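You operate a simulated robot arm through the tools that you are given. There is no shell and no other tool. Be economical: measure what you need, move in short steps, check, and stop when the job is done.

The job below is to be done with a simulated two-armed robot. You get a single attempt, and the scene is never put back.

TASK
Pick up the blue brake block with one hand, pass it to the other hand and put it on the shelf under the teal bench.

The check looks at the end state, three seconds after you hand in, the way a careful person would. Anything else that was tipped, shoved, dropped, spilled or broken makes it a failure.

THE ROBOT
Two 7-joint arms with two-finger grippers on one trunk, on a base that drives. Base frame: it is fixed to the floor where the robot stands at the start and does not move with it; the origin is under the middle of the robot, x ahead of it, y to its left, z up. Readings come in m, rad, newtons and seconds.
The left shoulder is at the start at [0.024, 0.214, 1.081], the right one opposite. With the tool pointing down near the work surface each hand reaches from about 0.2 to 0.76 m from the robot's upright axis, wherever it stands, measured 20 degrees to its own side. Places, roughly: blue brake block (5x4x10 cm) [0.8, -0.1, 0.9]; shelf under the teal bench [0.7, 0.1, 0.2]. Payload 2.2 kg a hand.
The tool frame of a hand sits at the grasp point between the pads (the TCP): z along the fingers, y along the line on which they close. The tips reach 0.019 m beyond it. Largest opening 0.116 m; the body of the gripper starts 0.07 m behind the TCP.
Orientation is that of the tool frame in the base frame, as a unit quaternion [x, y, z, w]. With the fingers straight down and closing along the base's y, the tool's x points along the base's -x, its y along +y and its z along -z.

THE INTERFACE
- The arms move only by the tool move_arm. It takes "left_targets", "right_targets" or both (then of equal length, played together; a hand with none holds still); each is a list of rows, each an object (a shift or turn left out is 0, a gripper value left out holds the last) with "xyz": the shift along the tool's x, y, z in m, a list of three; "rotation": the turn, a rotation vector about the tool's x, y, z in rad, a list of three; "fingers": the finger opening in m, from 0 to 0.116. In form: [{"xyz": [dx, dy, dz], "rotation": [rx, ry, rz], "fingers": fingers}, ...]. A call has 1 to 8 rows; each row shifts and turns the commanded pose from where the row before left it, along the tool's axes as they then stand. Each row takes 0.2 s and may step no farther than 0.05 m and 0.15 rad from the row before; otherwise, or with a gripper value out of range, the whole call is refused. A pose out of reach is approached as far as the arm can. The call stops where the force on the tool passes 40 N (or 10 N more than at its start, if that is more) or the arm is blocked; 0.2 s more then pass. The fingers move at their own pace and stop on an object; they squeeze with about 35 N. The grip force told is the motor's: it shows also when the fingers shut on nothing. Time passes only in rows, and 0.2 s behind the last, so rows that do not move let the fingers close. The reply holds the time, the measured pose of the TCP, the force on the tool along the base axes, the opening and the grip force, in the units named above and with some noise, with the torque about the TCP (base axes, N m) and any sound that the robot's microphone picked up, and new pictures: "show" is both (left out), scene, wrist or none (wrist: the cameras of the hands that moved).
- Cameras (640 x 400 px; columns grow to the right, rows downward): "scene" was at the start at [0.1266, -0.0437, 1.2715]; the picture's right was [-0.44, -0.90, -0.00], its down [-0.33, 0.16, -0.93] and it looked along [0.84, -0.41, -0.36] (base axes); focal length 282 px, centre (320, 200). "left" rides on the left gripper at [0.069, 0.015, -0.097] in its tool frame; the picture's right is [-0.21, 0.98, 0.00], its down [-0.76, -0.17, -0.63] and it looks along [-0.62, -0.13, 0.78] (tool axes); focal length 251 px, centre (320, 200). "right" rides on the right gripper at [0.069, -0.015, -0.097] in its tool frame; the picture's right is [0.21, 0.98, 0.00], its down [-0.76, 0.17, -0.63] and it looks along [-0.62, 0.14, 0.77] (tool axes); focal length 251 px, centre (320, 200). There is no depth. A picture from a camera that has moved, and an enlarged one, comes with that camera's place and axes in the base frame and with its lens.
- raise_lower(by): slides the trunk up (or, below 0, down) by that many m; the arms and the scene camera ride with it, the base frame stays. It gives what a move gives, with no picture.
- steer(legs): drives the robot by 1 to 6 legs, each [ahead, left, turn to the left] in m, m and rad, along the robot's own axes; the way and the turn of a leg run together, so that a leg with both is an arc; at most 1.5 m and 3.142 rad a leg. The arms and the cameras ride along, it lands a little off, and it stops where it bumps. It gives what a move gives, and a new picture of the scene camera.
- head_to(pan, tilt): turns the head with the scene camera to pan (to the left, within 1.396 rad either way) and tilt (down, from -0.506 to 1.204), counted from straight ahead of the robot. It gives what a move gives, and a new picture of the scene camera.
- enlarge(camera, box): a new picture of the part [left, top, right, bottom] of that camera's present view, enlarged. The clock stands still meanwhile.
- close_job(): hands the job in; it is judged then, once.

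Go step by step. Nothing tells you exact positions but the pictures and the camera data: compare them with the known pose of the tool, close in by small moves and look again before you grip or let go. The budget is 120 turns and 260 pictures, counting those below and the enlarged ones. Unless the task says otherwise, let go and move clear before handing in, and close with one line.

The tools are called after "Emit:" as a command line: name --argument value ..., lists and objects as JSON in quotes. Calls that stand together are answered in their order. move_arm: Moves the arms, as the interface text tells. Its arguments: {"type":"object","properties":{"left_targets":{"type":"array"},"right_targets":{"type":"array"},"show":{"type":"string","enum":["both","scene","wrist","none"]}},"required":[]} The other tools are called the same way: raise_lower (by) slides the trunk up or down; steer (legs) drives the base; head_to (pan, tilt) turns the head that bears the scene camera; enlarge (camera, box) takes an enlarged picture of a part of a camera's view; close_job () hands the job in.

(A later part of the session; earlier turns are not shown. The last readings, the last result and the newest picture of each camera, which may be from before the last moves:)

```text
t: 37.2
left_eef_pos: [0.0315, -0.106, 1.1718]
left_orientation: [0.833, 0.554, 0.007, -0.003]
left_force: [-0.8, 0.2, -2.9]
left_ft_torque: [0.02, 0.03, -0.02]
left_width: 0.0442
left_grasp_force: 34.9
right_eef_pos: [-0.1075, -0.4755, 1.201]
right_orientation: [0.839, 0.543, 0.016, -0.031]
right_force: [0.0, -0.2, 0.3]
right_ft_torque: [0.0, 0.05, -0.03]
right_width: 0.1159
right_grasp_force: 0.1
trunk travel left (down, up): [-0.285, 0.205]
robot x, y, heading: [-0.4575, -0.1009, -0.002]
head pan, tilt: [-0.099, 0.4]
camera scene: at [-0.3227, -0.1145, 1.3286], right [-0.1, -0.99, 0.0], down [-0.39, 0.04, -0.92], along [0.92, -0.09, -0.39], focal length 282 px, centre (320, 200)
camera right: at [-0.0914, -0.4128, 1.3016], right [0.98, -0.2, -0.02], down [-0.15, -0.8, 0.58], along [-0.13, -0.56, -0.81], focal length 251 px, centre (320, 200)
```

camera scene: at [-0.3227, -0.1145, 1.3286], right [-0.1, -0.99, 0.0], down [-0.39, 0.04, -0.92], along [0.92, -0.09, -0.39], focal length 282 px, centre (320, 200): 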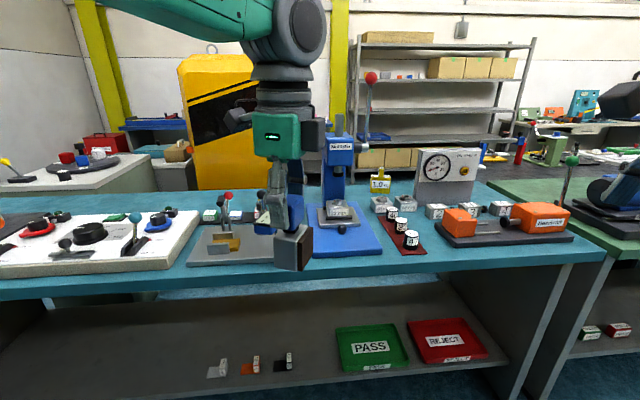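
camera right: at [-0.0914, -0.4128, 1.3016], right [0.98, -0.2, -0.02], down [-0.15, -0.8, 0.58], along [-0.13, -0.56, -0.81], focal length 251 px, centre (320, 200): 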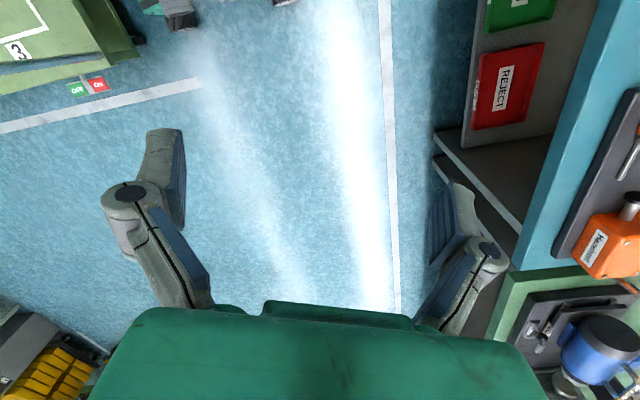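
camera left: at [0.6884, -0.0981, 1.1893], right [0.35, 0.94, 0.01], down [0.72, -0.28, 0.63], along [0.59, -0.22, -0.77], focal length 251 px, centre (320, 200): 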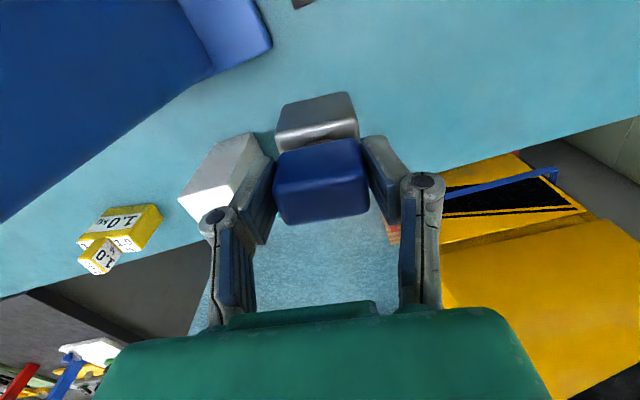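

Both hands are now turned to about 66°. I pitch the right hand up so that its fingers point forward-left and 25° down.

Emit:
move_arm --right_targets '[{"rotation": [0, 0.134, 0]}, {"rotation": [0, 0.134, 0]}, {"rotation": [0, 0.134, 0]}, {"rotation": [0, 0.134, 0]}, {"rotation": [0, 0.134, 0]}, {"rotation": [0, 0.134, 0]}, {"rotation": [0, 0.134, 0]}, {"rotation": [0, 0.134, 0]}]' --show "none"

Emit:
head_to --pan -0.2 --tilt 0.3

```text
t: 39.0
left_eef_pos: [0.0307, -0.1077, 1.1716]
left_orientation: [0.833, 0.553, 0.007, -0.003]
left_force: [0.2, -0.1, -2.5]
left_ft_torque: [0.04, 0.02, 0.03]
left_width: 0.0437
left_grasp_force: 35.0
right_eef_pos: [-0.107, -0.4752, 1.2001]
right_orientation: [0.712, 0.452, 0.442, -0.304]
right_force: [0.2, -0.6, -0.1]
right_ft_torque: [0.01, 0.03, 0.01]
right_width: 0.1162
right_grasp_force: 0.1
trunk travel left (down, up): [-0.285, 0.205]
robot x, y, heading: [-0.4563, -0.1037, -0.0]
head pan, tilt: [-0.099, 0.4]
```

```text
t: 39.6
left_eef_pos: [0.0309, -0.1056, 1.1712]
left_orientation: [0.833, 0.553, 0.008, -0.002]
left_force: [-0.6, -0.3, -3.3]
left_ft_torque: [-0.01, 0.02, 0.03]
left_width: 0.0442
left_grasp_force: 35.3
right_eef_pos: [-0.1065, -0.4736, 1.2021]
right_orientation: [0.713, 0.453, 0.441, -0.303]
right_force: [-0.5, -0.3, -0.4]
right_ft_torque: [-0.02, -0.02, -0.04]
right_width: 0.1165
right_grasp_force: 0.1
trunk travel left (down, up): [-0.285, 0.205]
robot x, y, heading: [-0.4612, -0.1008, -0.002]
head pan, tilt: [-0.201, 0.3]
camera scene: at [-0.3236, -0.1251, 1.3379], right [-0.2, -0.98, 0.0], down [-0.29, 0.06, -0.95], along [0.93, -0.19, -0.3], focal length 282 px, centre (320, 200)
```

scene: 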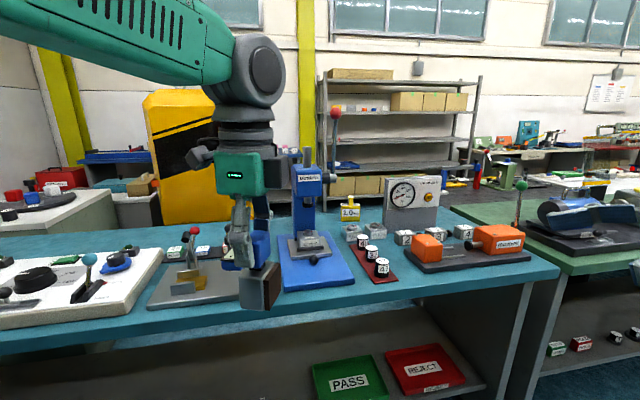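

The right hand points as planned: heading 67°, 25° down. I bring it to a standoff 12 cm from the grey base, along its own approach line.

Emit:
move_arm --right_targets '[{"xyz": [0.0125, -0.003, 0.0389], "fingers": 0.1}, {"xyz": [0.0125, -0.003, 0.0389]}, {"xyz": [0.0125, -0.003, 0.0389]}, {"xyz": [0.0125, -0.003, 0.0389]}, {"xyz": [0.0125, -0.003, 0.0389]}, {"xyz": [0.0125, -0.003, 0.0389]}, {"xyz": [0.0125, -0.003, 0.0389]}, {}]'

```text
t: 41.4
left_eef_pos: [0.0303, -0.1064, 1.1725]
left_orientation: [0.832, 0.554, 0.007, -0.003]
left_force: [-0.8, -0.1, -3.8]
left_ft_torque: [0.01, 0.01, -0.01]
left_width: 0.0439
left_grasp_force: 34.4
right_eef_pos: [-0.0114, -0.2072, 1.1636]
right_orientation: [0.712, 0.453, 0.442, -0.304]
right_force: [0.4, 0.5, -1.0]
right_ft_torque: [0.01, -0.01, -0.01]
right_width: 0.1001
right_grasp_force: 0.0
trunk travel left (down, up): [-0.285, 0.205]
robot x, y, heading: [-0.4594, -0.103, -0.003]
head pan, tilt: [-0.201, 0.3]
camera scene: at [-0.3237, -0.1246, 1.3379], right [-0.2, -0.98, 0.0], down [-0.29, 0.06, -0.95], along [0.93, -0.19, -0.3], focal length 282 px, centre (320, 200)
camera right: at [-0.0453, -0.2552, 1.2684], right [0.94, -0.32, 0.16], down [-0.22, -0.88, -0.42], along [0.28, 0.36, -0.89], focal length 251 px, centre (320, 200)
```

scene: 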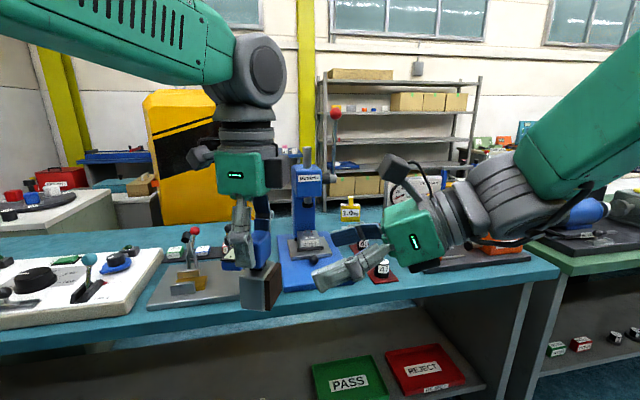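
right: 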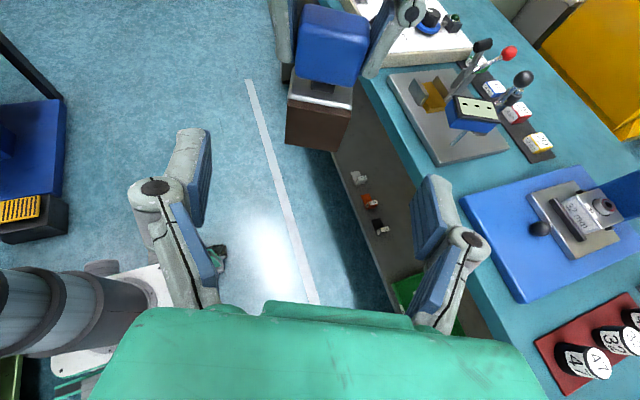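

The block's grey base lies straight ahead of the right fingers. I advance 7 cm and check the clearance between the hands.

Emit:
move_arm --right_targets '[{"xyz": [0, 0, 0.025]}, {"xyz": [0, 0, 0.025]}, {"xyz": [0, 0, 0.02]}, {}]'

Emit:
enlarge --camera "scene" --box '[180, 120, 420, 320]'

```text
t: 42.4
left_eef_pos: [0.0302, -0.1068, 1.1723]
left_orientation: [0.833, 0.553, 0.007, -0.002]
left_force: [0.0, -0.8, -2.9]
left_ft_torque: [0.05, 0.03, 0.03]
left_width: 0.044
left_grasp_force: 35.8
right_eef_pos: [0.0119, -0.1484, 1.1352]
right_orientation: [0.713, 0.453, 0.442, -0.303]
right_force: [-0.4, 0.4, -0.3]
right_ft_torque: [-0.01, -0.02, 0.02]
right_width: 0.1002
right_grasp_force: 0.0
trunk travel left (down, up): [-0.285, 0.205]
robot x, y, heading: [-0.4602, -0.1028, -0.004]
head pan, tilt: [-0.201, 0.3]
camera scene: at [-0.3231, -0.124, 1.3379], right [-0.2, -0.98, 0.0], down [-0.29, 0.06, -0.95], along [0.93, -0.19, -0.3], focal length 282 px, centre (320, 200)
camera right: at [-0.0207, -0.1962, 1.2393], right [0.94, -0.32, 0.16], down [-0.22, -0.88, -0.42], along [0.28, 0.36, -0.89], focal length 251 px, centre (320, 200)
```

scene: 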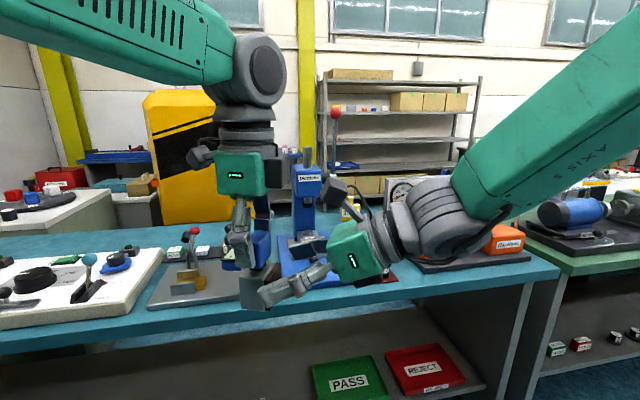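
right: 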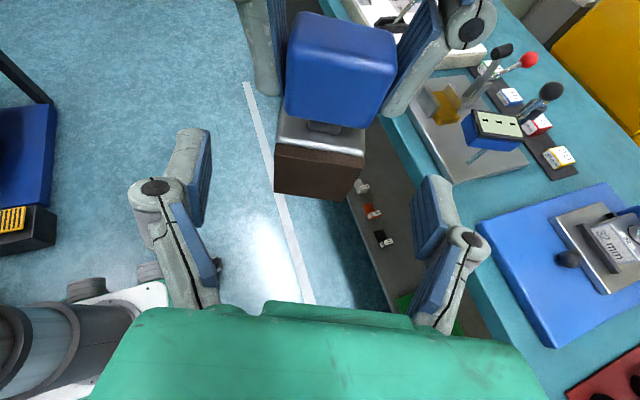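

```text
2.00 times, centred on (300, 220) of scene
camera zoom: at [-0.3231, -0.124, 1.3379], right [-0.2, -0.98, 0.0], down [-0.29, 0.06, -0.95], along [0.93, -0.19, -0.3], focal length 564 px, centre (360, 160)
```

zoom: 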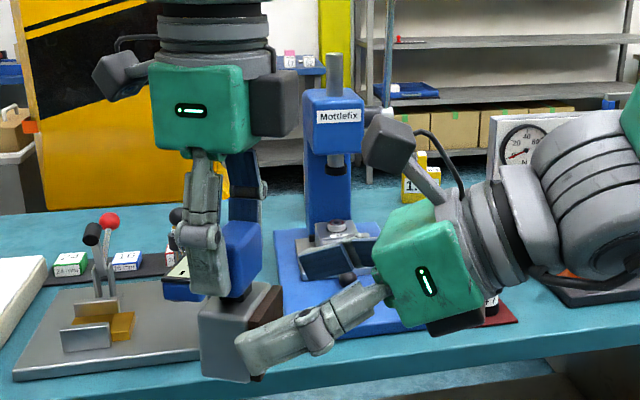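

The left gripper carries a box on this side and the right camera will pass close to it, so I stop about 1.5 cm short of the block's centre line. The grip is still deep enough there.

Emit:
move_arm --right_targets '[{"xyz": [0, 0, 0.017]}, {"xyz": [0, 0, 0.016]}, {}]'

Emit:
enlarge --camera "scene" --box '[200, 130, 360, 320]'

```text
t: 43.2
left_eef_pos: [0.0301, -0.1066, 1.1716]
left_orientation: [0.832, 0.554, 0.007, -0.003]
left_force: [-0.6, 0.3, -3.3]
left_ft_torque: [0.0, 0.01, -0.02]
left_width: 0.044
left_grasp_force: 35.0
right_eef_pos: [0.0239, -0.1218, 1.1211]
right_orientation: [0.713, 0.453, 0.441, -0.303]
right_force: [0.6, -1.3, -0.4]
right_ft_torque: [-0.01, 0.0, 0.04]
right_width: 0.1001
right_grasp_force: 0.0
trunk travel left (down, up): [-0.285, 0.205]
robot x, y, heading: [-0.4553, -0.1026, 0.002]
head pan, tilt: [-0.201, 0.3]
camera scene: at [-0.3232, -0.1239, 1.3379], right [-0.2, -0.98, 0.0], down [-0.29, 0.06, -0.95], along [0.93, -0.19, -0.3], focal length 282 px, centre (320, 200)
camera right: at [-0.0092, -0.1697, 1.2255], right [0.94, -0.31, 0.16], down [-0.22, -0.88, -0.42], along [0.27, 0.36, -0.89], focal length 251 px, centre (320, 200)
```

scene: 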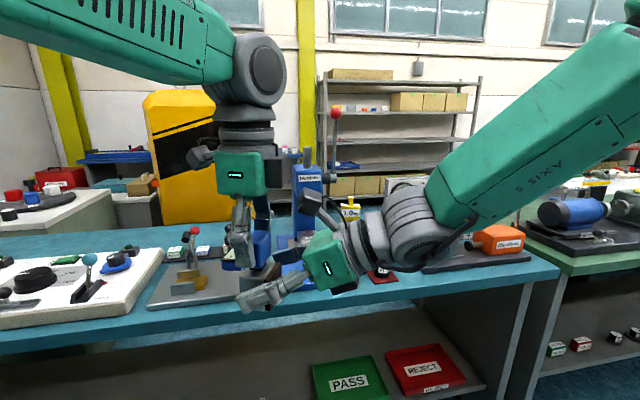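
right: 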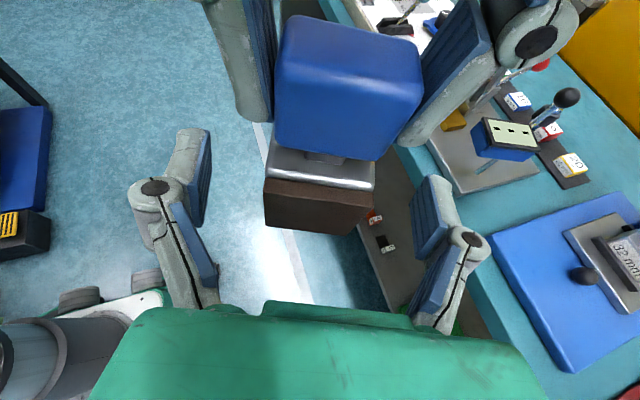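

```text
2.11 times, centred on (280, 225) of scene
camera zoom: at [-0.3232, -0.1239, 1.3379], right [-0.2, -0.98, 0.0], down [-0.29, 0.06, -0.95], along [0.93, -0.19, -0.3], focal length 594 px, centre (404, 147)
```

zoom: 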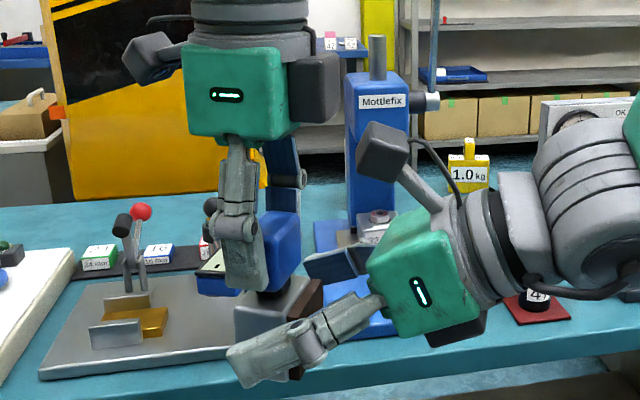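

Everything clears and the block is centred between the right fingers. I close them on the grey base.

Emit:
move_arm --right_targets '[{"fingers": 0.07}, {"fingers": 0.05}, {"fingers": 0.03}, {"fingers": 0.03}]'

Emit:
enlarge --camera "scene" --box '[200, 130, 360, 320]'

```text
t: 44.2
left_eef_pos: [0.0309, -0.106, 1.1721]
left_orientation: [0.833, 0.553, 0.009, -0.002]
left_force: [8.3, -3.0, -5.0]
left_ft_torque: [-0.05, -0.03, -0.13]
left_width: 0.0442
left_grasp_force: 35.2
right_eef_pos: [0.0247, -0.1217, 1.121]
right_orientation: [0.712, 0.454, 0.442, -0.304]
right_force: [-9.3, 1.9, 1.6]
right_ft_torque: [-0.05, -0.38, 0.27]
right_width: 0.05
right_grasp_force: 35.0
trunk travel left (down, up): [-0.285, 0.205]
robot x, y, heading: [-0.4577, -0.1035, -0.0]
head pan, tilt: [-0.201, 0.3]
camera scene: at [-0.3228, -0.1239, 1.3378], right [-0.2, -0.98, 0.0], down [-0.29, 0.06, -0.95], along [0.93, -0.19, -0.3], focal length 282 px, centre (320, 200)
camera right: at [-0.0093, -0.1694, 1.2253], right [0.94, -0.31, 0.16], down [-0.22, -0.88, -0.42], along [0.27, 0.36, -0.89], focal length 251 px, centre (320, 200)
```

scene: 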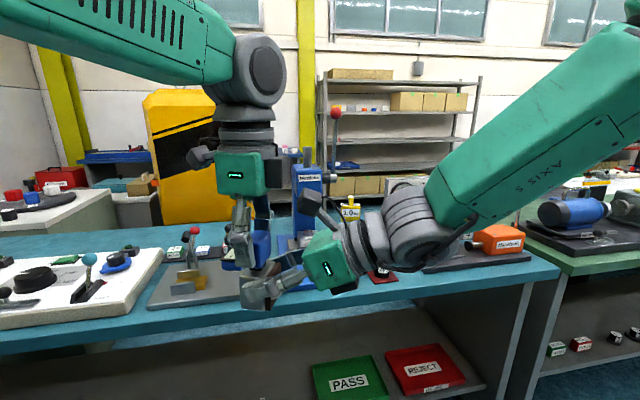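
right: 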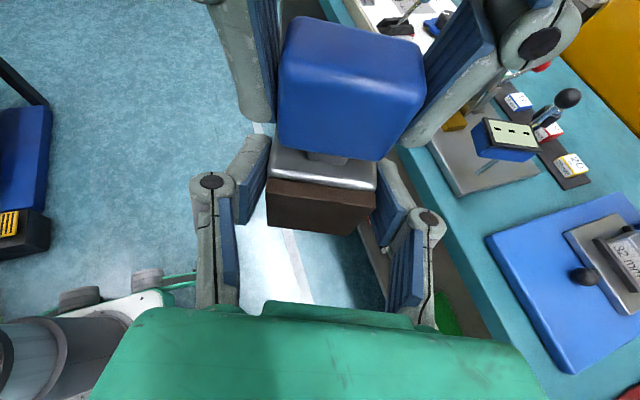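

```text
2.11 times, centred on (280, 225) of scene
camera zoom: at [-0.3228, -0.1239, 1.3378], right [-0.2, -0.98, 0.0], down [-0.29, 0.06, -0.95], along [0.93, -0.19, -0.3], focal length 594 px, centre (404, 147)
```

zoom: 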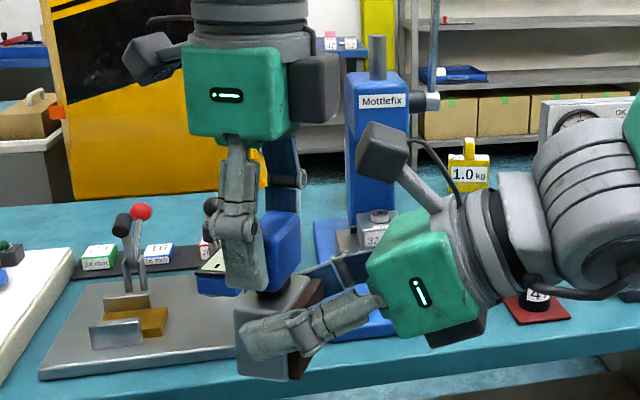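

The right hand holds the base at 50 mm with 35 N. I open the left fingers and draw the left hand straight up.

Emit:
move_arm --left_targets '[{"fingers": 0.055}, {"fingers": 0.08}, {"fingers": 0.08}]' --show "none"

Emit:
move_arm --left_targets '[{"xyz": [0, 0, -0.02]}, {"xyz": [0, 0, -0.03]}, {"xyz": [0, 0, -0.03]}, {"xyz": [0, 0, -0.02]}]'

```text
t: 45.0
left_eef_pos: [0.0308, -0.106, 1.1724]
left_orientation: [0.833, 0.553, 0.007, -0.003]
left_force: [0.0, -0.2, -0.6]
left_ft_torque: [0.01, -0.01, -0.05]
left_width: 0.0803
left_grasp_force: 0.0
right_eef_pos: [0.0253, -0.1216, 1.1212]
right_orientation: [0.713, 0.453, 0.441, -0.304]
right_force: [0.5, 0.1, 0.5]
right_ft_torque: [-0.06, 0.0, -0.03]
right_width: 0.0499
right_grasp_force: 34.8
trunk travel left (down, up): [-0.285, 0.205]
robot x, y, heading: [-0.4587, -0.1043, 0.002]
head pan, tilt: [-0.201, 0.3]
```

```text
t: 46.0
left_eef_pos: [0.0302, -0.1068, 1.2711]
left_orientation: [0.833, 0.553, 0.008, -0.003]
left_force: [-0.3, -0.7, 0.2]
left_ft_torque: [0.01, 0.02, -0.01]
left_width: 0.0806
left_grasp_force: 0.0
right_eef_pos: [0.025, -0.1217, 1.1204]
right_orientation: [0.713, 0.454, 0.44, -0.303]
right_force: [-0.4, -1.0, 0.3]
right_ft_torque: [0.0, -0.01, 0.0]
right_width: 0.05
right_grasp_force: 34.9
trunk travel left (down, up): [-0.285, 0.205]
robot x, y, heading: [-0.4584, -0.1003, -0.005]
head pan, tilt: [-0.201, 0.3]
camera scene: at [-0.323, -0.1241, 1.3379], right [-0.2, -0.98, 0.0], down [-0.29, 0.06, -0.95], along [0.93, -0.19, -0.3], focal length 282 px, centre (320, 200)
camera left: at [0.0691, -0.0506, 1.3701], right [0.82, -0.58, 0.0], down [-0.45, -0.64, 0.62], along [-0.36, -0.51, -0.78], focal length 251 px, centre (320, 200)
```

scene: 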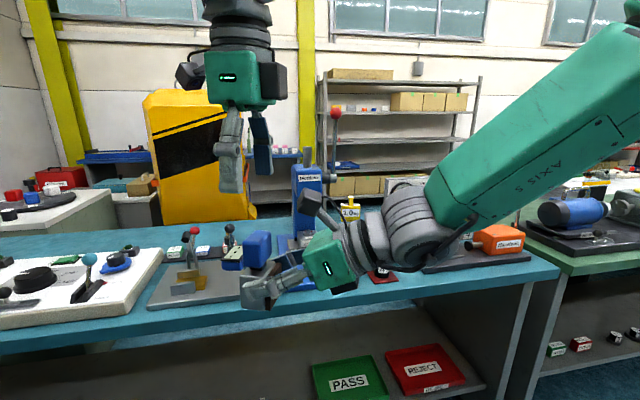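
left: 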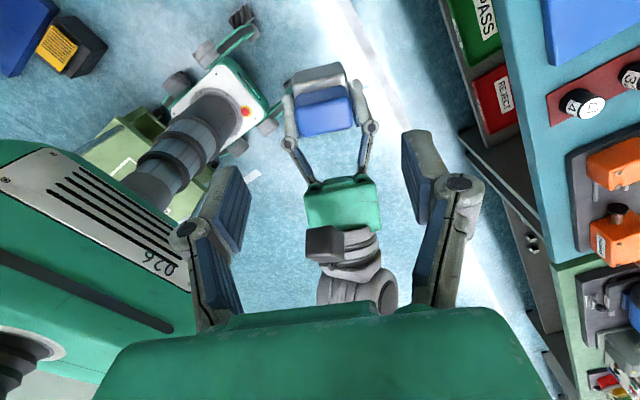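

The block is now in the right hand alone and hangs upright. I move the left hand up, back and to the left, bring the right hand in front of its own shoulder and start turning it forward.

Emit:
move_arm --left_targets '[{"xyz": [0.035, -0.03, -0.015]}, {"xyz": [0.035, -0.03, -0.015]}, {"xyz": [0.035, -0.03, -0.015]}, {"xyz": [0.035, -0.03, -0.015]}, {"xyz": [0.035, -0.03, -0.015]}, {"xyz": [0.035, -0.03, -0.015]}, {"xyz": [0.035, -0.03, -0.015]}, {}]' --right_targets '[{"xyz": [-0.0142, 0.0152, -0.0312]}, {"xyz": [-0.0142, 0.0152, -0.0312]}, {"xyz": [-0.0142, 0.0152, -0.0312]}, {"xyz": [-0.0142, 0.0152, -0.0312]}, {"rotation": [-0.1264, 0.0045, 0.0598]}, {"rotation": [-0.1264, 0.0045, 0.0598]}, {"rotation": [-0.1264, 0.0045, 0.0598]}, {"rotation": [-0.1264, 0.0045, 0.0598]}]' --show "scene"

Emit:
move_arm --right_targets '[{"rotation": [-0.1264, 0.0045, 0.0598]}, {"rotation": [-0.1264, 0.0045, 0.0598]}, {"rotation": [-0.1264, 0.0045, 0.0598]}, {"rotation": [-0.1264, 0.0045, 0.0598]}]'

```text
t: 47.8
left_eef_pos: [-0.0688, 0.2059, 1.3759]
left_orientation: [0.833, 0.554, 0.006, -0.002]
left_force: [0.0, -0.1, -0.7]
left_ft_torque: [-0.02, 0.02, 0.02]
left_width: 0.0799
left_grasp_force: 0.1
right_eef_pos: [0.0235, -0.2667, 1.1228]
right_orientation: [0.81, 0.239, 0.508, -0.169]
right_force: [-0.3, -0.4, 0.7]
right_ft_torque: [-0.04, 0.06, -0.02]
right_width: 0.0499
right_grasp_force: 34.8
trunk travel left (down, up): [-0.285, 0.205]
robot x, y, heading: [-0.4584, -0.1, -0.004]
head pan, tilt: [-0.201, 0.3]
camera scene: at [-0.324, -0.119, 1.338], right [-0.2, -0.98, 0.0], down [-0.29, 0.06, -0.95], along [0.93, -0.19, -0.3], focal length 282 px, centre (320, 200)
```

scene: 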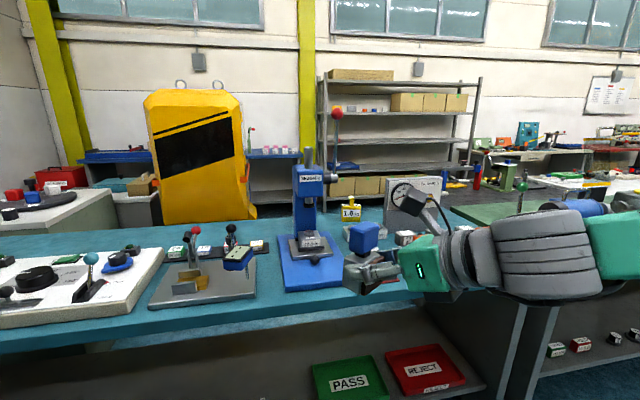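

```text
t: 48.8
left_eef_pos: [-0.0693, 0.2051, 1.3758]
left_orientation: [0.833, 0.553, 0.006, 0.0]
left_force: [-0.3, -0.2, -0.1]
left_ft_torque: [-0.02, -0.02, 0.02]
left_width: 0.0801
left_grasp_force: 0.1
right_eef_pos: [0.0252, -0.2664, 1.1208]
right_orientation: [0.845, 0.004, 0.534, -0.02]
right_force: [0.4, 0.0, 0.5]
right_ft_torque: [0.01, 0.05, -0.03]
right_width: 0.0499
right_grasp_force: 35.0
trunk travel left (down, up): [-0.285, 0.205]
robot x, y, heading: [-0.4546, -0.1029, -0.005]
head pan, tilt: [-0.201, 0.3]
camera scene: at [-0.3235, -0.1183, 1.338], right [-0.2, -0.98, 0.0], down [-0.29, 0.06, -0.95], along [0.93, -0.19, -0.3], focal length 282 px, centre (320, 200)
camera right: at [-0.0333, -0.2558, 1.2254], right [0.12, -0.98, 0.16], down [-0.89, -0.18, -0.42], along [0.44, -0.1, -0.89], focal length 251 px, centre (320, 200)
```

scene: 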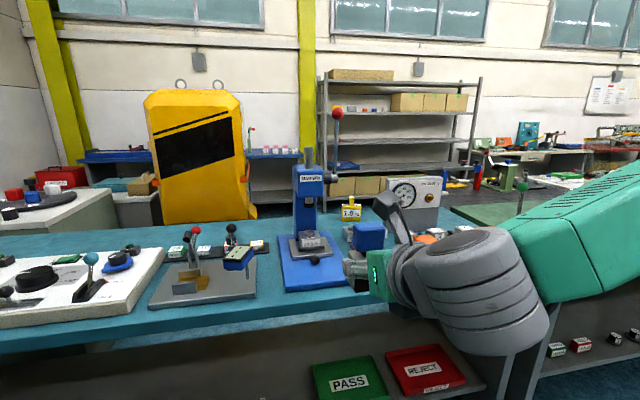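
right: 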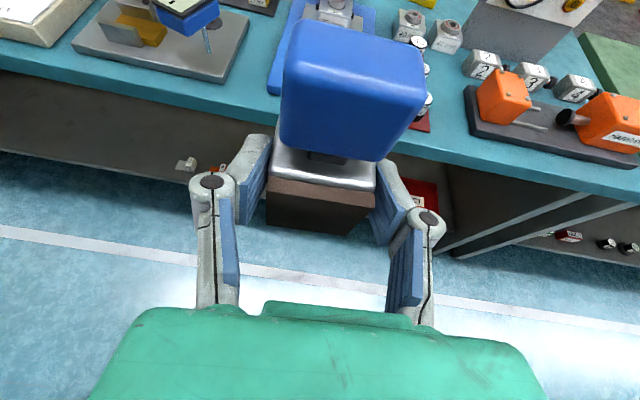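

The block is upright in the right hand, which now points ahead and 25° down, with the block's bottom about 28 mm below the TCP. I mean to place it on the free part of the shelf near y 0.35, so I check the floor to the left before driving there.

Emit:
head_to --pan 1.3 --tilt 0.6

Emit:
head_to --pan 0.5 --tilt 0.6

```text
t: 50.4
left_eef_pos: [-0.0692, 0.2009, 1.377]
left_orientation: [0.833, 0.553, 0.007, -0.002]
left_force: [-0.2, 1.0, 0.9]
left_ft_torque: [0.0, -0.01, 0.01]
left_width: 0.0799
left_grasp_force: 0.2
right_eef_pos: [0.0239, -0.2693, 1.1222]
right_orientation: [0.845, 0.006, 0.534, -0.023]
right_force: [-0.4, 0.6, 0.0]
right_ft_torque: [-0.02, 0.04, -0.01]
right_width: 0.0499
right_grasp_force: 34.8
trunk travel left (down, up): [-0.285, 0.205]
robot x, y, heading: [-0.458, -0.1022, -0.003]
head pan, tilt: [1.3, 0.6]
camera scene: at [-0.3914, -0.0183, 1.3107], right [0.96, -0.27, 0.0], down [-0.16, -0.54, -0.82], along [0.22, 0.79, -0.57], focal length 282 px, centre (320, 200)
```

scene: 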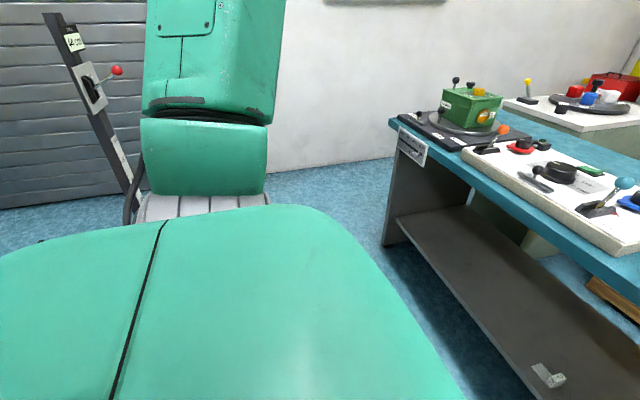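

```text
t: 51.6
left_eef_pos: [-0.0688, 0.203, 1.3769]
left_orientation: [0.833, 0.553, 0.006, -0.002]
left_force: [0.3, 0.5, 0.0]
left_ft_torque: [-0.03, -0.01, 0.02]
left_width: 0.0801
left_grasp_force: 0.1
right_eef_pos: [0.0241, -0.2699, 1.1214]
right_orientation: [0.845, 0.006, 0.535, -0.023]
right_force: [0.0, 0.2, -0.7]
right_ft_torque: [0.01, 0.02, 0.0]
right_width: 0.0498
right_grasp_force: 34.7
trunk travel left (down, up): [-0.285, 0.205]
robot x, y, heading: [-0.4595, -0.0991, -0.003]
head pan, tilt: [0.499, 0.6]
camera scene: at [-0.3376, -0.0612, 1.3105], right [0.48, -0.88, 0.0], down [-0.5, -0.27, -0.82], along [0.72, 0.39, -0.57], focal length 282 px, centre (320, 200)
```

scene: 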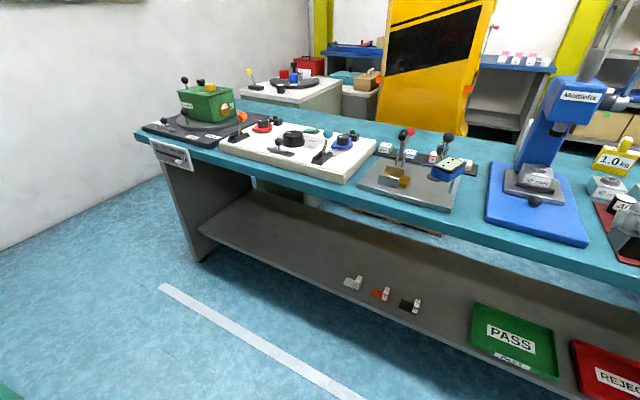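

The floor to the left is clear, and the shelf is empty left of the small grey item. I tuck the left hand back, drive left and lower the trunk.

Emit:
move_arm --left_targets '[{"xyz": [-0.015, -0.037, -0.02]}, {"xyz": [-0.015, -0.037, -0.02]}, {"xyz": [-0.015, -0.037, -0.02]}, {"xyz": [-0.015, -0.037, -0.02]}]' --show "none"

Emit:
steer --legs '[[0.0, 0.32, 0.0], [0.0, 0.32, 0.0]]'

Emit:
raise_lower --by -0.28

Emit:
head_to --pan -0.2 --tilt 0.6

```text
t: 52.6
left_eef_pos: [-0.1991, 0.1563, 1.3933]
left_orientation: [0.832, 0.554, 0.007, -0.001]
left_force: [-0.1, -0.4, -0.1]
left_ft_torque: [-0.01, -0.06, 0.0]
left_width: 0.0798
left_grasp_force: 0.1
left hand out of reach, approached as far as the arm can: row 2, 3, 4
right_eef_pos: [0.0226, -0.2697, 1.1219]
right_orientation: [0.844, 0.005, 0.535, -0.023]
right_force: [-0.3, -0.7, 0.4]
right_ft_torque: [0.01, 0.07, -0.02]
right_width: 0.0495
right_grasp_force: 34.8
trunk travel left (down, up): [-0.285, 0.205]
robot x, y, heading: [-0.4564, -0.1049, -0.0]
head pan, tilt: [0.499, 0.6]
```

```text
t: 56.5
left_eef_pos: [-0.1887, 0.7417, 1.4003]
left_orientation: [0.832, 0.554, 0.018, -0.024]
left_force: [0.4, -2.1, -1.2]
left_ft_torque: [0.24, 0.0, 0.0]
left_width: 0.08
left_grasp_force: 0.1
right_eef_pos: [0.0332, 0.3247, 1.1104]
right_orientation: [0.847, -0.009, 0.531, -0.04]
right_force: [1.3, -5.5, -3.3]
right_ft_torque: [0.14, 0.07, 0.23]
right_width: 0.05
right_grasp_force: 35.1
trunk travel left (down, up): [-0.285, 0.205]
robot x, y, heading: [-0.4595, 0.535, 0.003]
head pan, tilt: [0.499, 0.6]
camera scene: at [-0.3299, 0.5189, 1.31], right [0.48, -0.88, -0.05], down [-0.5, -0.23, -0.83], along [0.72, 0.42, -0.55], focal length 282 px, centre (320, 200)
```

scene: 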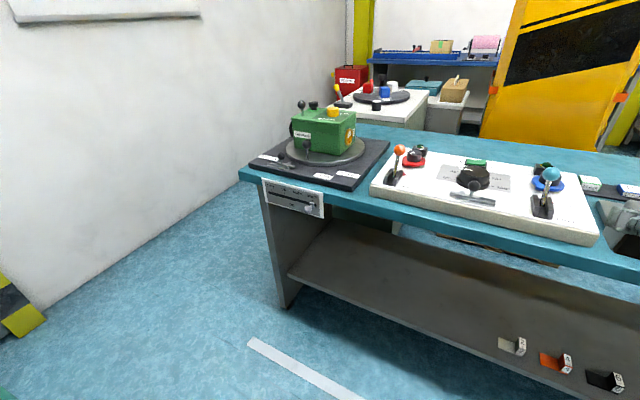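

```text
t: 59.3
left_eef_pos: [-0.1987, 0.8543, 1.1008]
left_orientation: [0.831, 0.556, -0.004, 0.013]
left_force: [1.1, 1.1, 0.4]
left_ft_torque: [-0.21, 0.04, 0.02]
left_width: 0.0798
left_grasp_force: 0.1
right_eef_pos: [0.0259, 0.4173, 0.8491]
right_orientation: [0.845, 0.015, 0.535, -0.007]
right_force: [-0.1, 3.1, -1.4]
right_ft_torque: [-0.09, 0.05, -0.18]
right_width: 0.0498
right_grasp_force: 35.5
trunk travel left (down, up): [-0.005, 0.485]
robot x, y, heading: [-0.4586, 0.5502, 0.007]
head pan, tilt: [0.499, 0.6]
```

```text
t: 60.4
left_eef_pos: [-0.2002, 0.7709, 1.117]
left_orientation: [0.833, 0.553, 0.015, -0.012]
left_force: [-0.5, -2.6, -0.4]
left_ft_torque: [0.15, -0.03, 0.0]
left_width: 0.0802
left_grasp_force: 0.2
right_eef_pos: [0.0249, 0.3487, 0.8396]
right_orientation: [0.845, -0.005, 0.534, -0.028]
right_force: [0.1, -1.6, -3.1]
right_ft_torque: [0.04, 0.0, 0.16]
right_width: 0.0497
right_grasp_force: 34.9
trunk travel left (down, up): [-0.005, 0.485]
robot x, y, heading: [-0.4572, 0.5337, 0.003]
head pan, tilt: [-0.201, 0.6]
camera scene: at [-0.3294, 0.5022, 1.0304], right [-0.2, -0.98, -0.01], down [-0.56, 0.12, -0.82], along [0.81, -0.16, -0.57], focal length 282 px, centre (320, 200)
```

scene: 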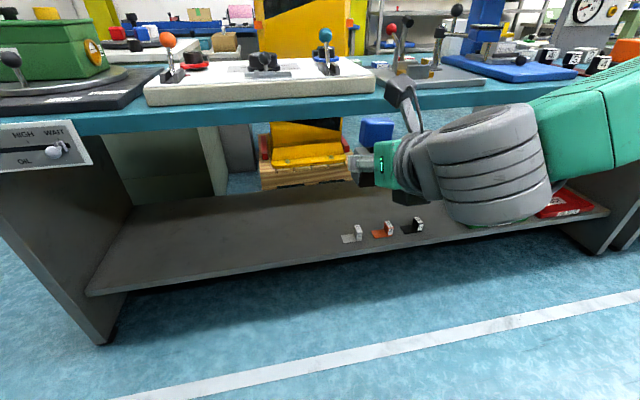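

The shelf is in full view and the free stretch lies left of the three small items. I lower the right hand below the bench top, still well in front of it.

Emit:
move_arm --right_targets '[{"xyz": [-0.0406, 0.001, 0.0193]}, {"xyz": [-0.0406, 0.001, 0.0193]}, {"xyz": [-0.0406, 0.001, 0.0193]}, {"xyz": [-0.0406, 0.001, 0.0193]}, {"xyz": [-0.0406, 0.001, 0.0193]}, {"xyz": [-0.0406, 0.001, 0.0193]}, {"xyz": [-0.0406, 0.001, 0.0193]}, {"xyz": [-0.0406, 0.001, 0.0193]}]'

```text
t: 62.2
left_eef_pos: [-0.1986, 0.8033, 1.1115]
left_orientation: [0.832, 0.555, 0.008, -0.002]
left_force: [0.6, -0.1, -0.2]
left_ft_torque: [-0.04, 0.0, -0.01]
left_width: 0.0799
left_grasp_force: 0.0
right_eef_pos: [0.0264, 0.3762, 0.4833]
right_orientation: [0.845, 0.004, 0.535, -0.02]
right_force: [-0.6, 0.3, -3.1]
right_ft_torque: [0.0, 0.08, 0.01]
right_width: 0.0497
right_grasp_force: 34.8
trunk travel left (down, up): [-0.005, 0.485]
robot x, y, heading: [-0.4586, 0.5358, -0.004]
head pan, tilt: [-0.201, 0.6]
camera scene: at [-0.3283, 0.5074, 1.03], right [-0.2, -0.98, -0.01], down [-0.56, 0.12, -0.82], along [0.81, -0.16, -0.57], focal length 282 px, centre (320, 200)
camera right: at [-0.031, 0.3867, 0.5875], right [0.12, -0.98, 0.16], down [-0.89, -0.18, -0.42], along [0.44, -0.1, -0.89], focal length 251 px, centre (320, 200)
```

scene: 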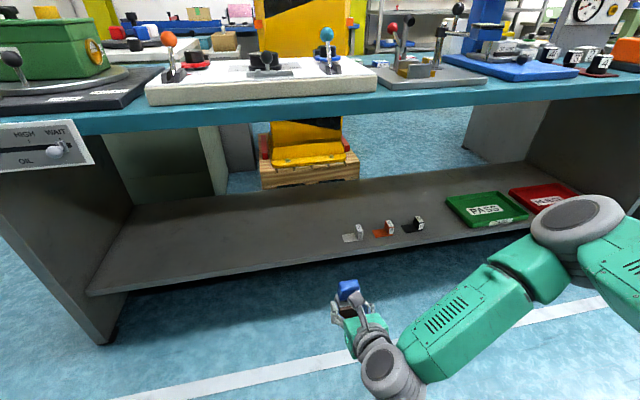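
right: 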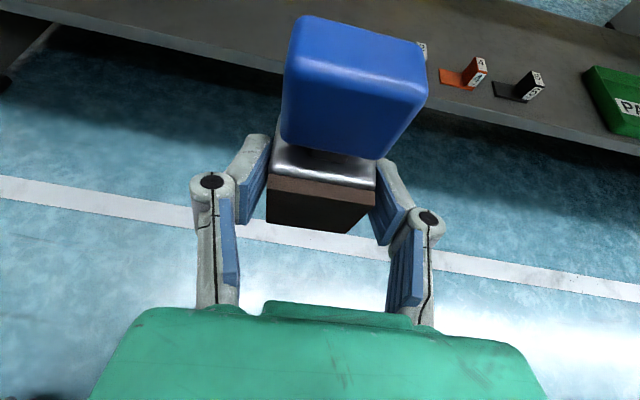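

Shelf top is near z 0.285 and its front edge near x 0.395. Driving in with the elbow folded would bring it under the bench edge, so I first stretch the arm forward, which draws the elbow back, and lower it a bit.

Emit:
move_arm --right_targets '[{"xyz": [0.0193, 0.0013, 0.0406]}, {"xyz": [0.0193, 0.0013, 0.0406]}, {"xyz": [0.0193, 0.0013, 0.0406]}, {"xyz": [0.0193, 0.0013, 0.0406]}, {"xyz": [-0.036, 0.001, 0.0172]}, {"xyz": [-0.036, 0.001, 0.0172]}, {}, {}]'

```text
t: 64.0
left_eef_pos: [-0.1997, 0.8213, 1.1092]
left_orientation: [0.832, 0.555, 0.004, 0.002]
left_force: [-0.2, 1.3, 0.1]
left_ft_torque: [-0.06, 0.02, -0.01]
left_width: 0.0802
left_grasp_force: 0.0
right_eef_pos: [0.2055, 0.3883, 0.4061]
right_orientation: [0.845, 0.007, 0.534, -0.017]
right_force: [0.3, 1.5, -3.1]
right_ft_torque: [-0.05, 0.05, -0.08]
right_width: 0.0496
right_grasp_force: 34.8
trunk travel left (down, up): [-0.005, 0.485]
robot x, y, heading: [-0.4579, 0.5383, -0.0]
head pan, tilt: [-0.201, 0.6]
camera scene: at [-0.3283, 0.5382, 1.0306], right [-0.2, -0.98, 0.02], down [-0.56, 0.1, -0.82], along [0.81, -0.17, -0.57], focal length 282 px, centre (320, 200)
camera right: at [0.1477, 0.4001, 0.5095], right [0.12, -0.98, 0.17], down [-0.89, -0.19, -0.42], along [0.44, -0.1, -0.89], focal length 251 px, centre (320, 200)
```

scene: 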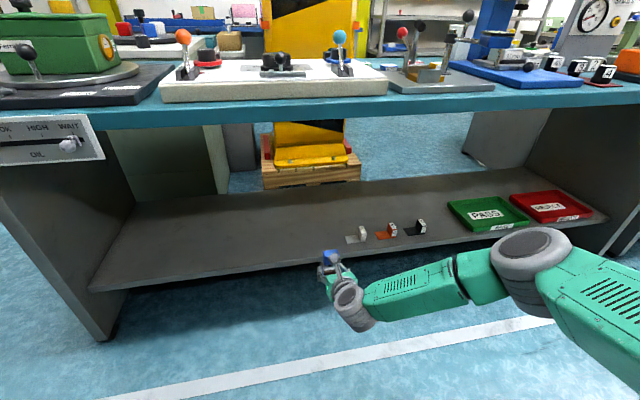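
right: 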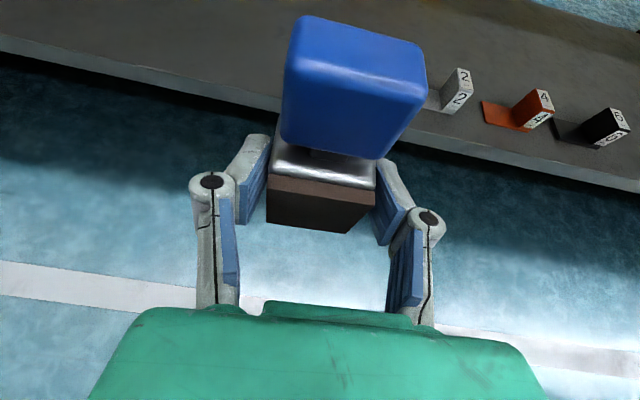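

The elbow now stays behind the bench edge for the drive ahead, and the block is about 9 cm above shelf level. I drive ahead 0.28 m so the block comes over the shelf.

Emit:
steer --legs '[[0.15, 0.0, 0.0], [0.13, 0.0, 0.0]]'

Emit:
move_arm --right_targets '[{}, {}, {}, {}, {}]' --show "wrist"

```text
t: 66.2
left_eef_pos: [0.0819, 0.8144, 1.1086]
left_orientation: [0.833, 0.553, 0.005, 0.001]
left_force: [0.5, 0.4, -0.3]
left_ft_torque: [-0.06, 0.08, 0.01]
left_width: 0.08
left_grasp_force: 0.1
right_eef_pos: [0.4818, 0.3824, 0.405]
right_orientation: [0.846, 0.005, 0.534, -0.017]
right_force: [-0.1, -0.5, -3.8]
right_ft_torque: [0.0, 0.03, -0.06]
right_width: 0.0498
right_grasp_force: 35.3
trunk travel left (down, up): [-0.005, 0.485]
robot x, y, heading: [-0.1783, 0.5396, -0.005]
head pan, tilt: [-0.201, 0.6]
camera scene: at [-0.0498, 0.5294, 1.0303], right [-0.2, -0.98, 0.01], down [-0.56, 0.11, -0.82], along [0.81, -0.17, -0.57], focal length 282 px, centre (320, 200)
```

scene: 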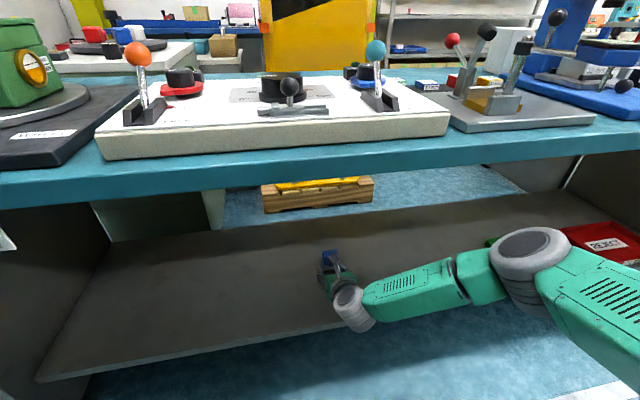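

```text
t: 67.4
left_eef_pos: [0.0755, 0.8036, 1.113]
left_orientation: [0.833, 0.553, 0.009, -0.002]
left_force: [0.2, -0.7, 0.3]
left_ft_torque: [0.01, 0.0, 0.01]
left_width: 0.0798
left_grasp_force: 0.1
right_eef_pos: [0.4811, 0.3789, 0.4044]
right_orientation: [0.844, 0.003, 0.535, -0.022]
right_force: [1.1, -0.3, -2.7]
right_ft_torque: [0.02, 0.01, 0.02]
right_width: 0.0499
right_grasp_force: 35.3
trunk travel left (down, up): [-0.005, 0.485]
robot x, y, heading: [-0.1808, 0.5376, 0.001]
head pan, tilt: [-0.201, 0.6]
camera right: at [0.4234, 0.3891, 0.5087], right [0.12, -0.98, 0.16], down [-0.89, -0.18, -0.42], along [0.44, -0.1, -0.89], focal length 251 px, centre (320, 200)
```

right: 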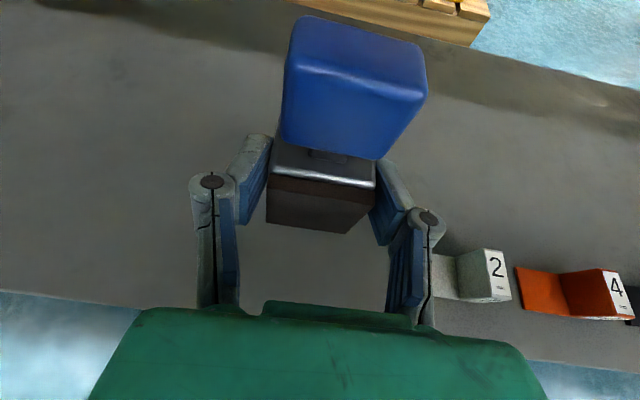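

The block hangs over free shelf, with the nearest item about 7 cm to the right of the hand. I lower it in steps.

Emit:
move_arm --right_targets '[{"xyz": [-0.018, 0.0007, 0.0086]}, {"xyz": [-0.018, 0.0007, 0.0086]}, {"xyz": [-0.018, 0.0007, 0.0086]}, {}]'

Emit:
enlarge --camera "scene" --box '[260, 210, 440, 350]'

```text
t: 68.4
left_eef_pos: [0.0761, 0.8071, 1.1113]
left_orientation: [0.833, 0.554, 0.009, -0.002]
left_force: [0.1, 0.7, 0.2]
left_ft_torque: [-0.02, 0.0, -0.01]
left_width: 0.0802
left_grasp_force: 0.1
right_eef_pos: [0.4811, 0.3792, 0.3463]
right_orientation: [0.845, 0.003, 0.535, -0.02]
right_force: [0.6, 0.3, -2.8]
right_ft_torque: [0.02, 0.05, 0.02]
right_width: 0.0501
right_grasp_force: 34.8
trunk travel left (down, up): [-0.005, 0.485]
robot x, y, heading: [-0.1784, 0.5409, -0.002]
head pan, tilt: [-0.201, 0.6]
camera scene: at [-0.051, 0.5225, 1.0305], right [-0.2, -0.98, 0.0], down [-0.56, 0.11, -0.82], along [0.81, -0.17, -0.57], focal length 282 px, centre (320, 200)
camera right: at [0.423, 0.3901, 0.4495], right [0.12, -0.98, 0.16], down [-0.89, -0.18, -0.42], along [0.44, -0.1, -0.89], focal length 251 px, centre (320, 200)
```

scene: 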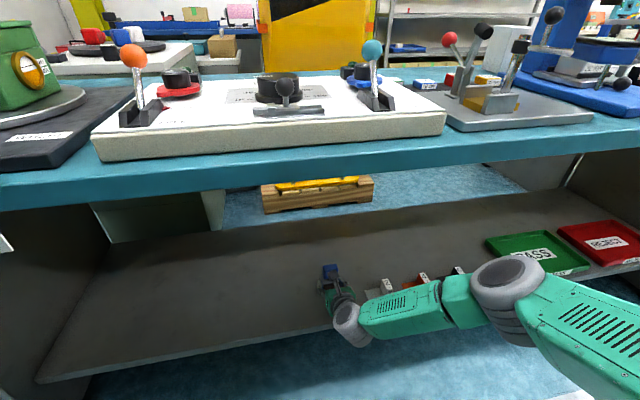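
right: 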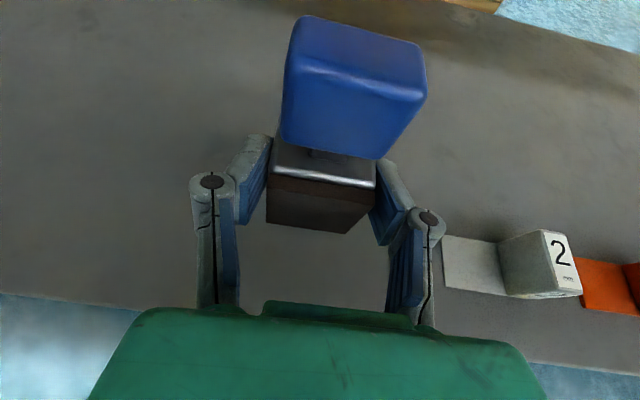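

```text
2.86 times, centred on (350, 280) of scene
camera zoom: at [-0.051, 0.5225, 1.0305], right [-0.2, -0.98, 0.0], down [-0.56, 0.11, -0.82], along [0.81, -0.17, -0.57], focal length 806 px, centre (234, -29)
```

zoom: 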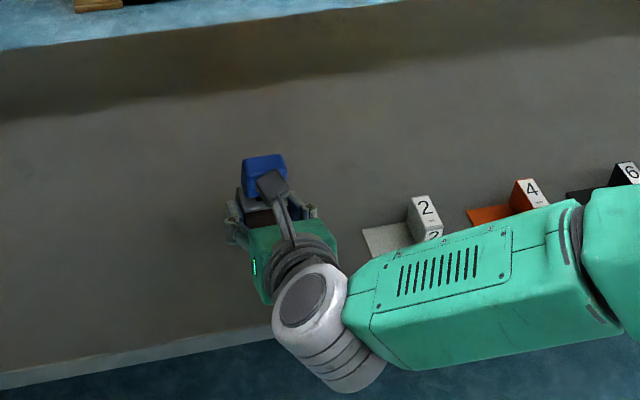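

The wrist and forearm hang in front of the shelf and clear of the items. I lower the last few centimetres carefully, watching the force.

Emit:
move_arm --right_targets '[{"xyz": [-0.009, 0.0003, 0.0043]}, {"xyz": [-0.009, 0.0003, 0.0043]}, {}]' --show "wrist"

Emit:
move_arm --right_targets '[{"xyz": [-0.0045, 0.0002, 0.0021]}, {}]' --show "none"

```text
t: 69.2
left_eef_pos: [0.0757, 0.8056, 1.1119]
left_orientation: [0.833, 0.553, 0.008, -0.002]
left_force: [-0.4, -0.4, 0.0]
left_ft_torque: [0.0, 0.03, -0.02]
left_width: 0.0799
left_grasp_force: 0.0
right_eef_pos: [0.4813, 0.3799, 0.3256]
right_orientation: [0.845, 0.003, 0.535, -0.02]
right_force: [0.3, 0.3, -1.8]
right_ft_torque: [-0.02, 0.05, 0.0]
right_width: 0.0498
right_grasp_force: 34.6
trunk travel left (down, up): [-0.005, 0.485]
robot x, y, heading: [-0.1803, 0.5351, -0.003]
head pan, tilt: [-0.201, 0.6]
camera right: at [0.4233, 0.3901, 0.4297], right [0.12, -0.98, 0.16], down [-0.89, -0.18, -0.42], along [0.44, -0.1, -0.89], focal length 251 px, centre (320, 200)
```

right: 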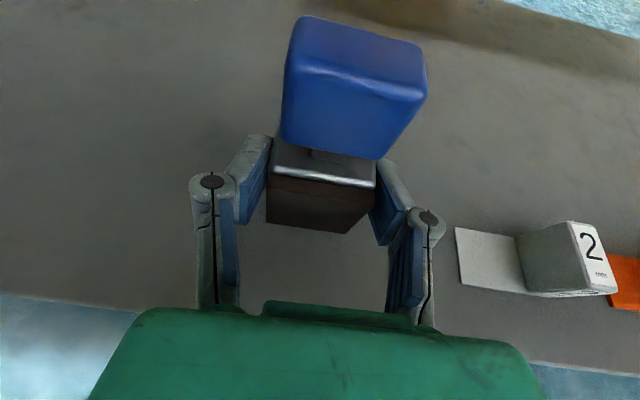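

```text
t: 69.8
left_eef_pos: [0.0753, 0.8062, 1.1116]
left_orientation: [0.833, 0.553, 0.009, -0.001]
left_force: [-0.2, 0.2, 0.1]
left_ft_torque: [0.02, 0.0, 0.02]
left_width: 0.0801
left_grasp_force: 0.1
right_eef_pos: [0.4816, 0.3801, 0.3224]
right_orientation: [0.844, 0.003, 0.536, -0.02]
right_force: [-1.0, 0.6, -3.1]
right_ft_torque: [0.01, 0.02, 0.02]
right_width: 0.0497
right_grasp_force: 34.6
trunk travel left (down, up): [-0.005, 0.485]
robot x, y, heading: [-0.1811, 0.5402, 0.0]
head pan, tilt: [-0.201, 0.6]
```

There is no contact yet, and the parallax hints that the shelf is somewhat lower than I thought. I keep going down in small steps.

Emit:
move_arm --right_targets '[{"xyz": [-0.0036, 0.0001, 0.0017]}, {"xyz": [-0.0036, 0.0001, 0.0017]}, {"xyz": [-0.0036, 0.0001, 0.0017]}]' --show "none"

Emit:
move_arm --right_targets '[{"xyz": [-0.0036, 0.0001, 0.0017]}, {"xyz": [-0.0036, 0.0001, 0.0017]}]' --show "wrist"

```text
t: 70.6
left_eef_pos: [0.0764, 0.8057, 1.1116]
left_orientation: [0.833, 0.553, 0.008, -0.001]
left_force: [-0.1, 0.6, -0.4]
left_ft_torque: [0.0, 0.02, 0.0]
left_width: 0.0799
left_grasp_force: 0.0
right_eef_pos: [0.4811, 0.3809, 0.3083]
right_orientation: [0.844, 0.003, 0.536, -0.02]
right_force: [0.5, 0.2, -2.1]
right_ft_torque: [0.01, 0.03, 0.05]
right_width: 0.05
right_grasp_force: 34.5
trunk travel left (down, up): [-0.005, 0.485]
robot x, y, heading: [-0.1778, 0.5425, -0.002]
head pan, tilt: [-0.201, 0.6]
```

```text
t: 71.2
left_eef_pos: [0.0772, 0.8066, 1.1121]
left_orientation: [0.833, 0.553, 0.008, -0.001]
left_force: [-0.3, -1.2, 0.0]
left_ft_torque: [-0.01, 0.0, 0.02]
left_width: 0.08
left_grasp_force: 0.1
right_eef_pos: [0.4821, 0.3799, 0.3013]
right_orientation: [0.845, 0.003, 0.535, -0.02]
right_force: [0.7, -0.1, -4.2]
right_ft_torque: [-0.02, 0.08, 0.0]
right_width: 0.0498
right_grasp_force: 35.1
trunk travel left (down, up): [-0.005, 0.485]
robot x, y, heading: [-0.1799, 0.5394, 0.004]
head pan, tilt: [-0.201, 0.6]
camera right: at [0.4233, 0.3903, 0.4039], right [0.12, -0.98, 0.16], down [-0.89, -0.18, -0.42], along [0.44, -0.1, -0.89], focal length 251 px, centre (320, 200)
```

right: 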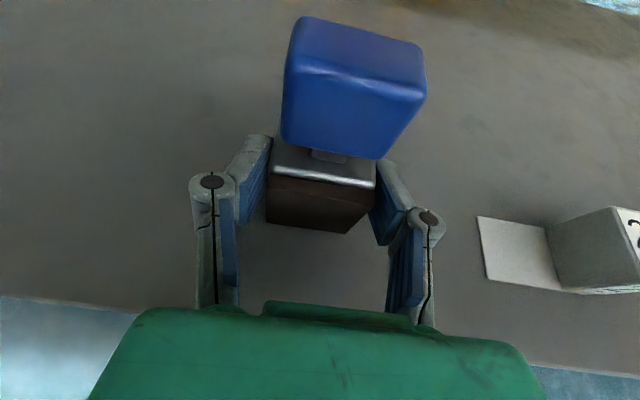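

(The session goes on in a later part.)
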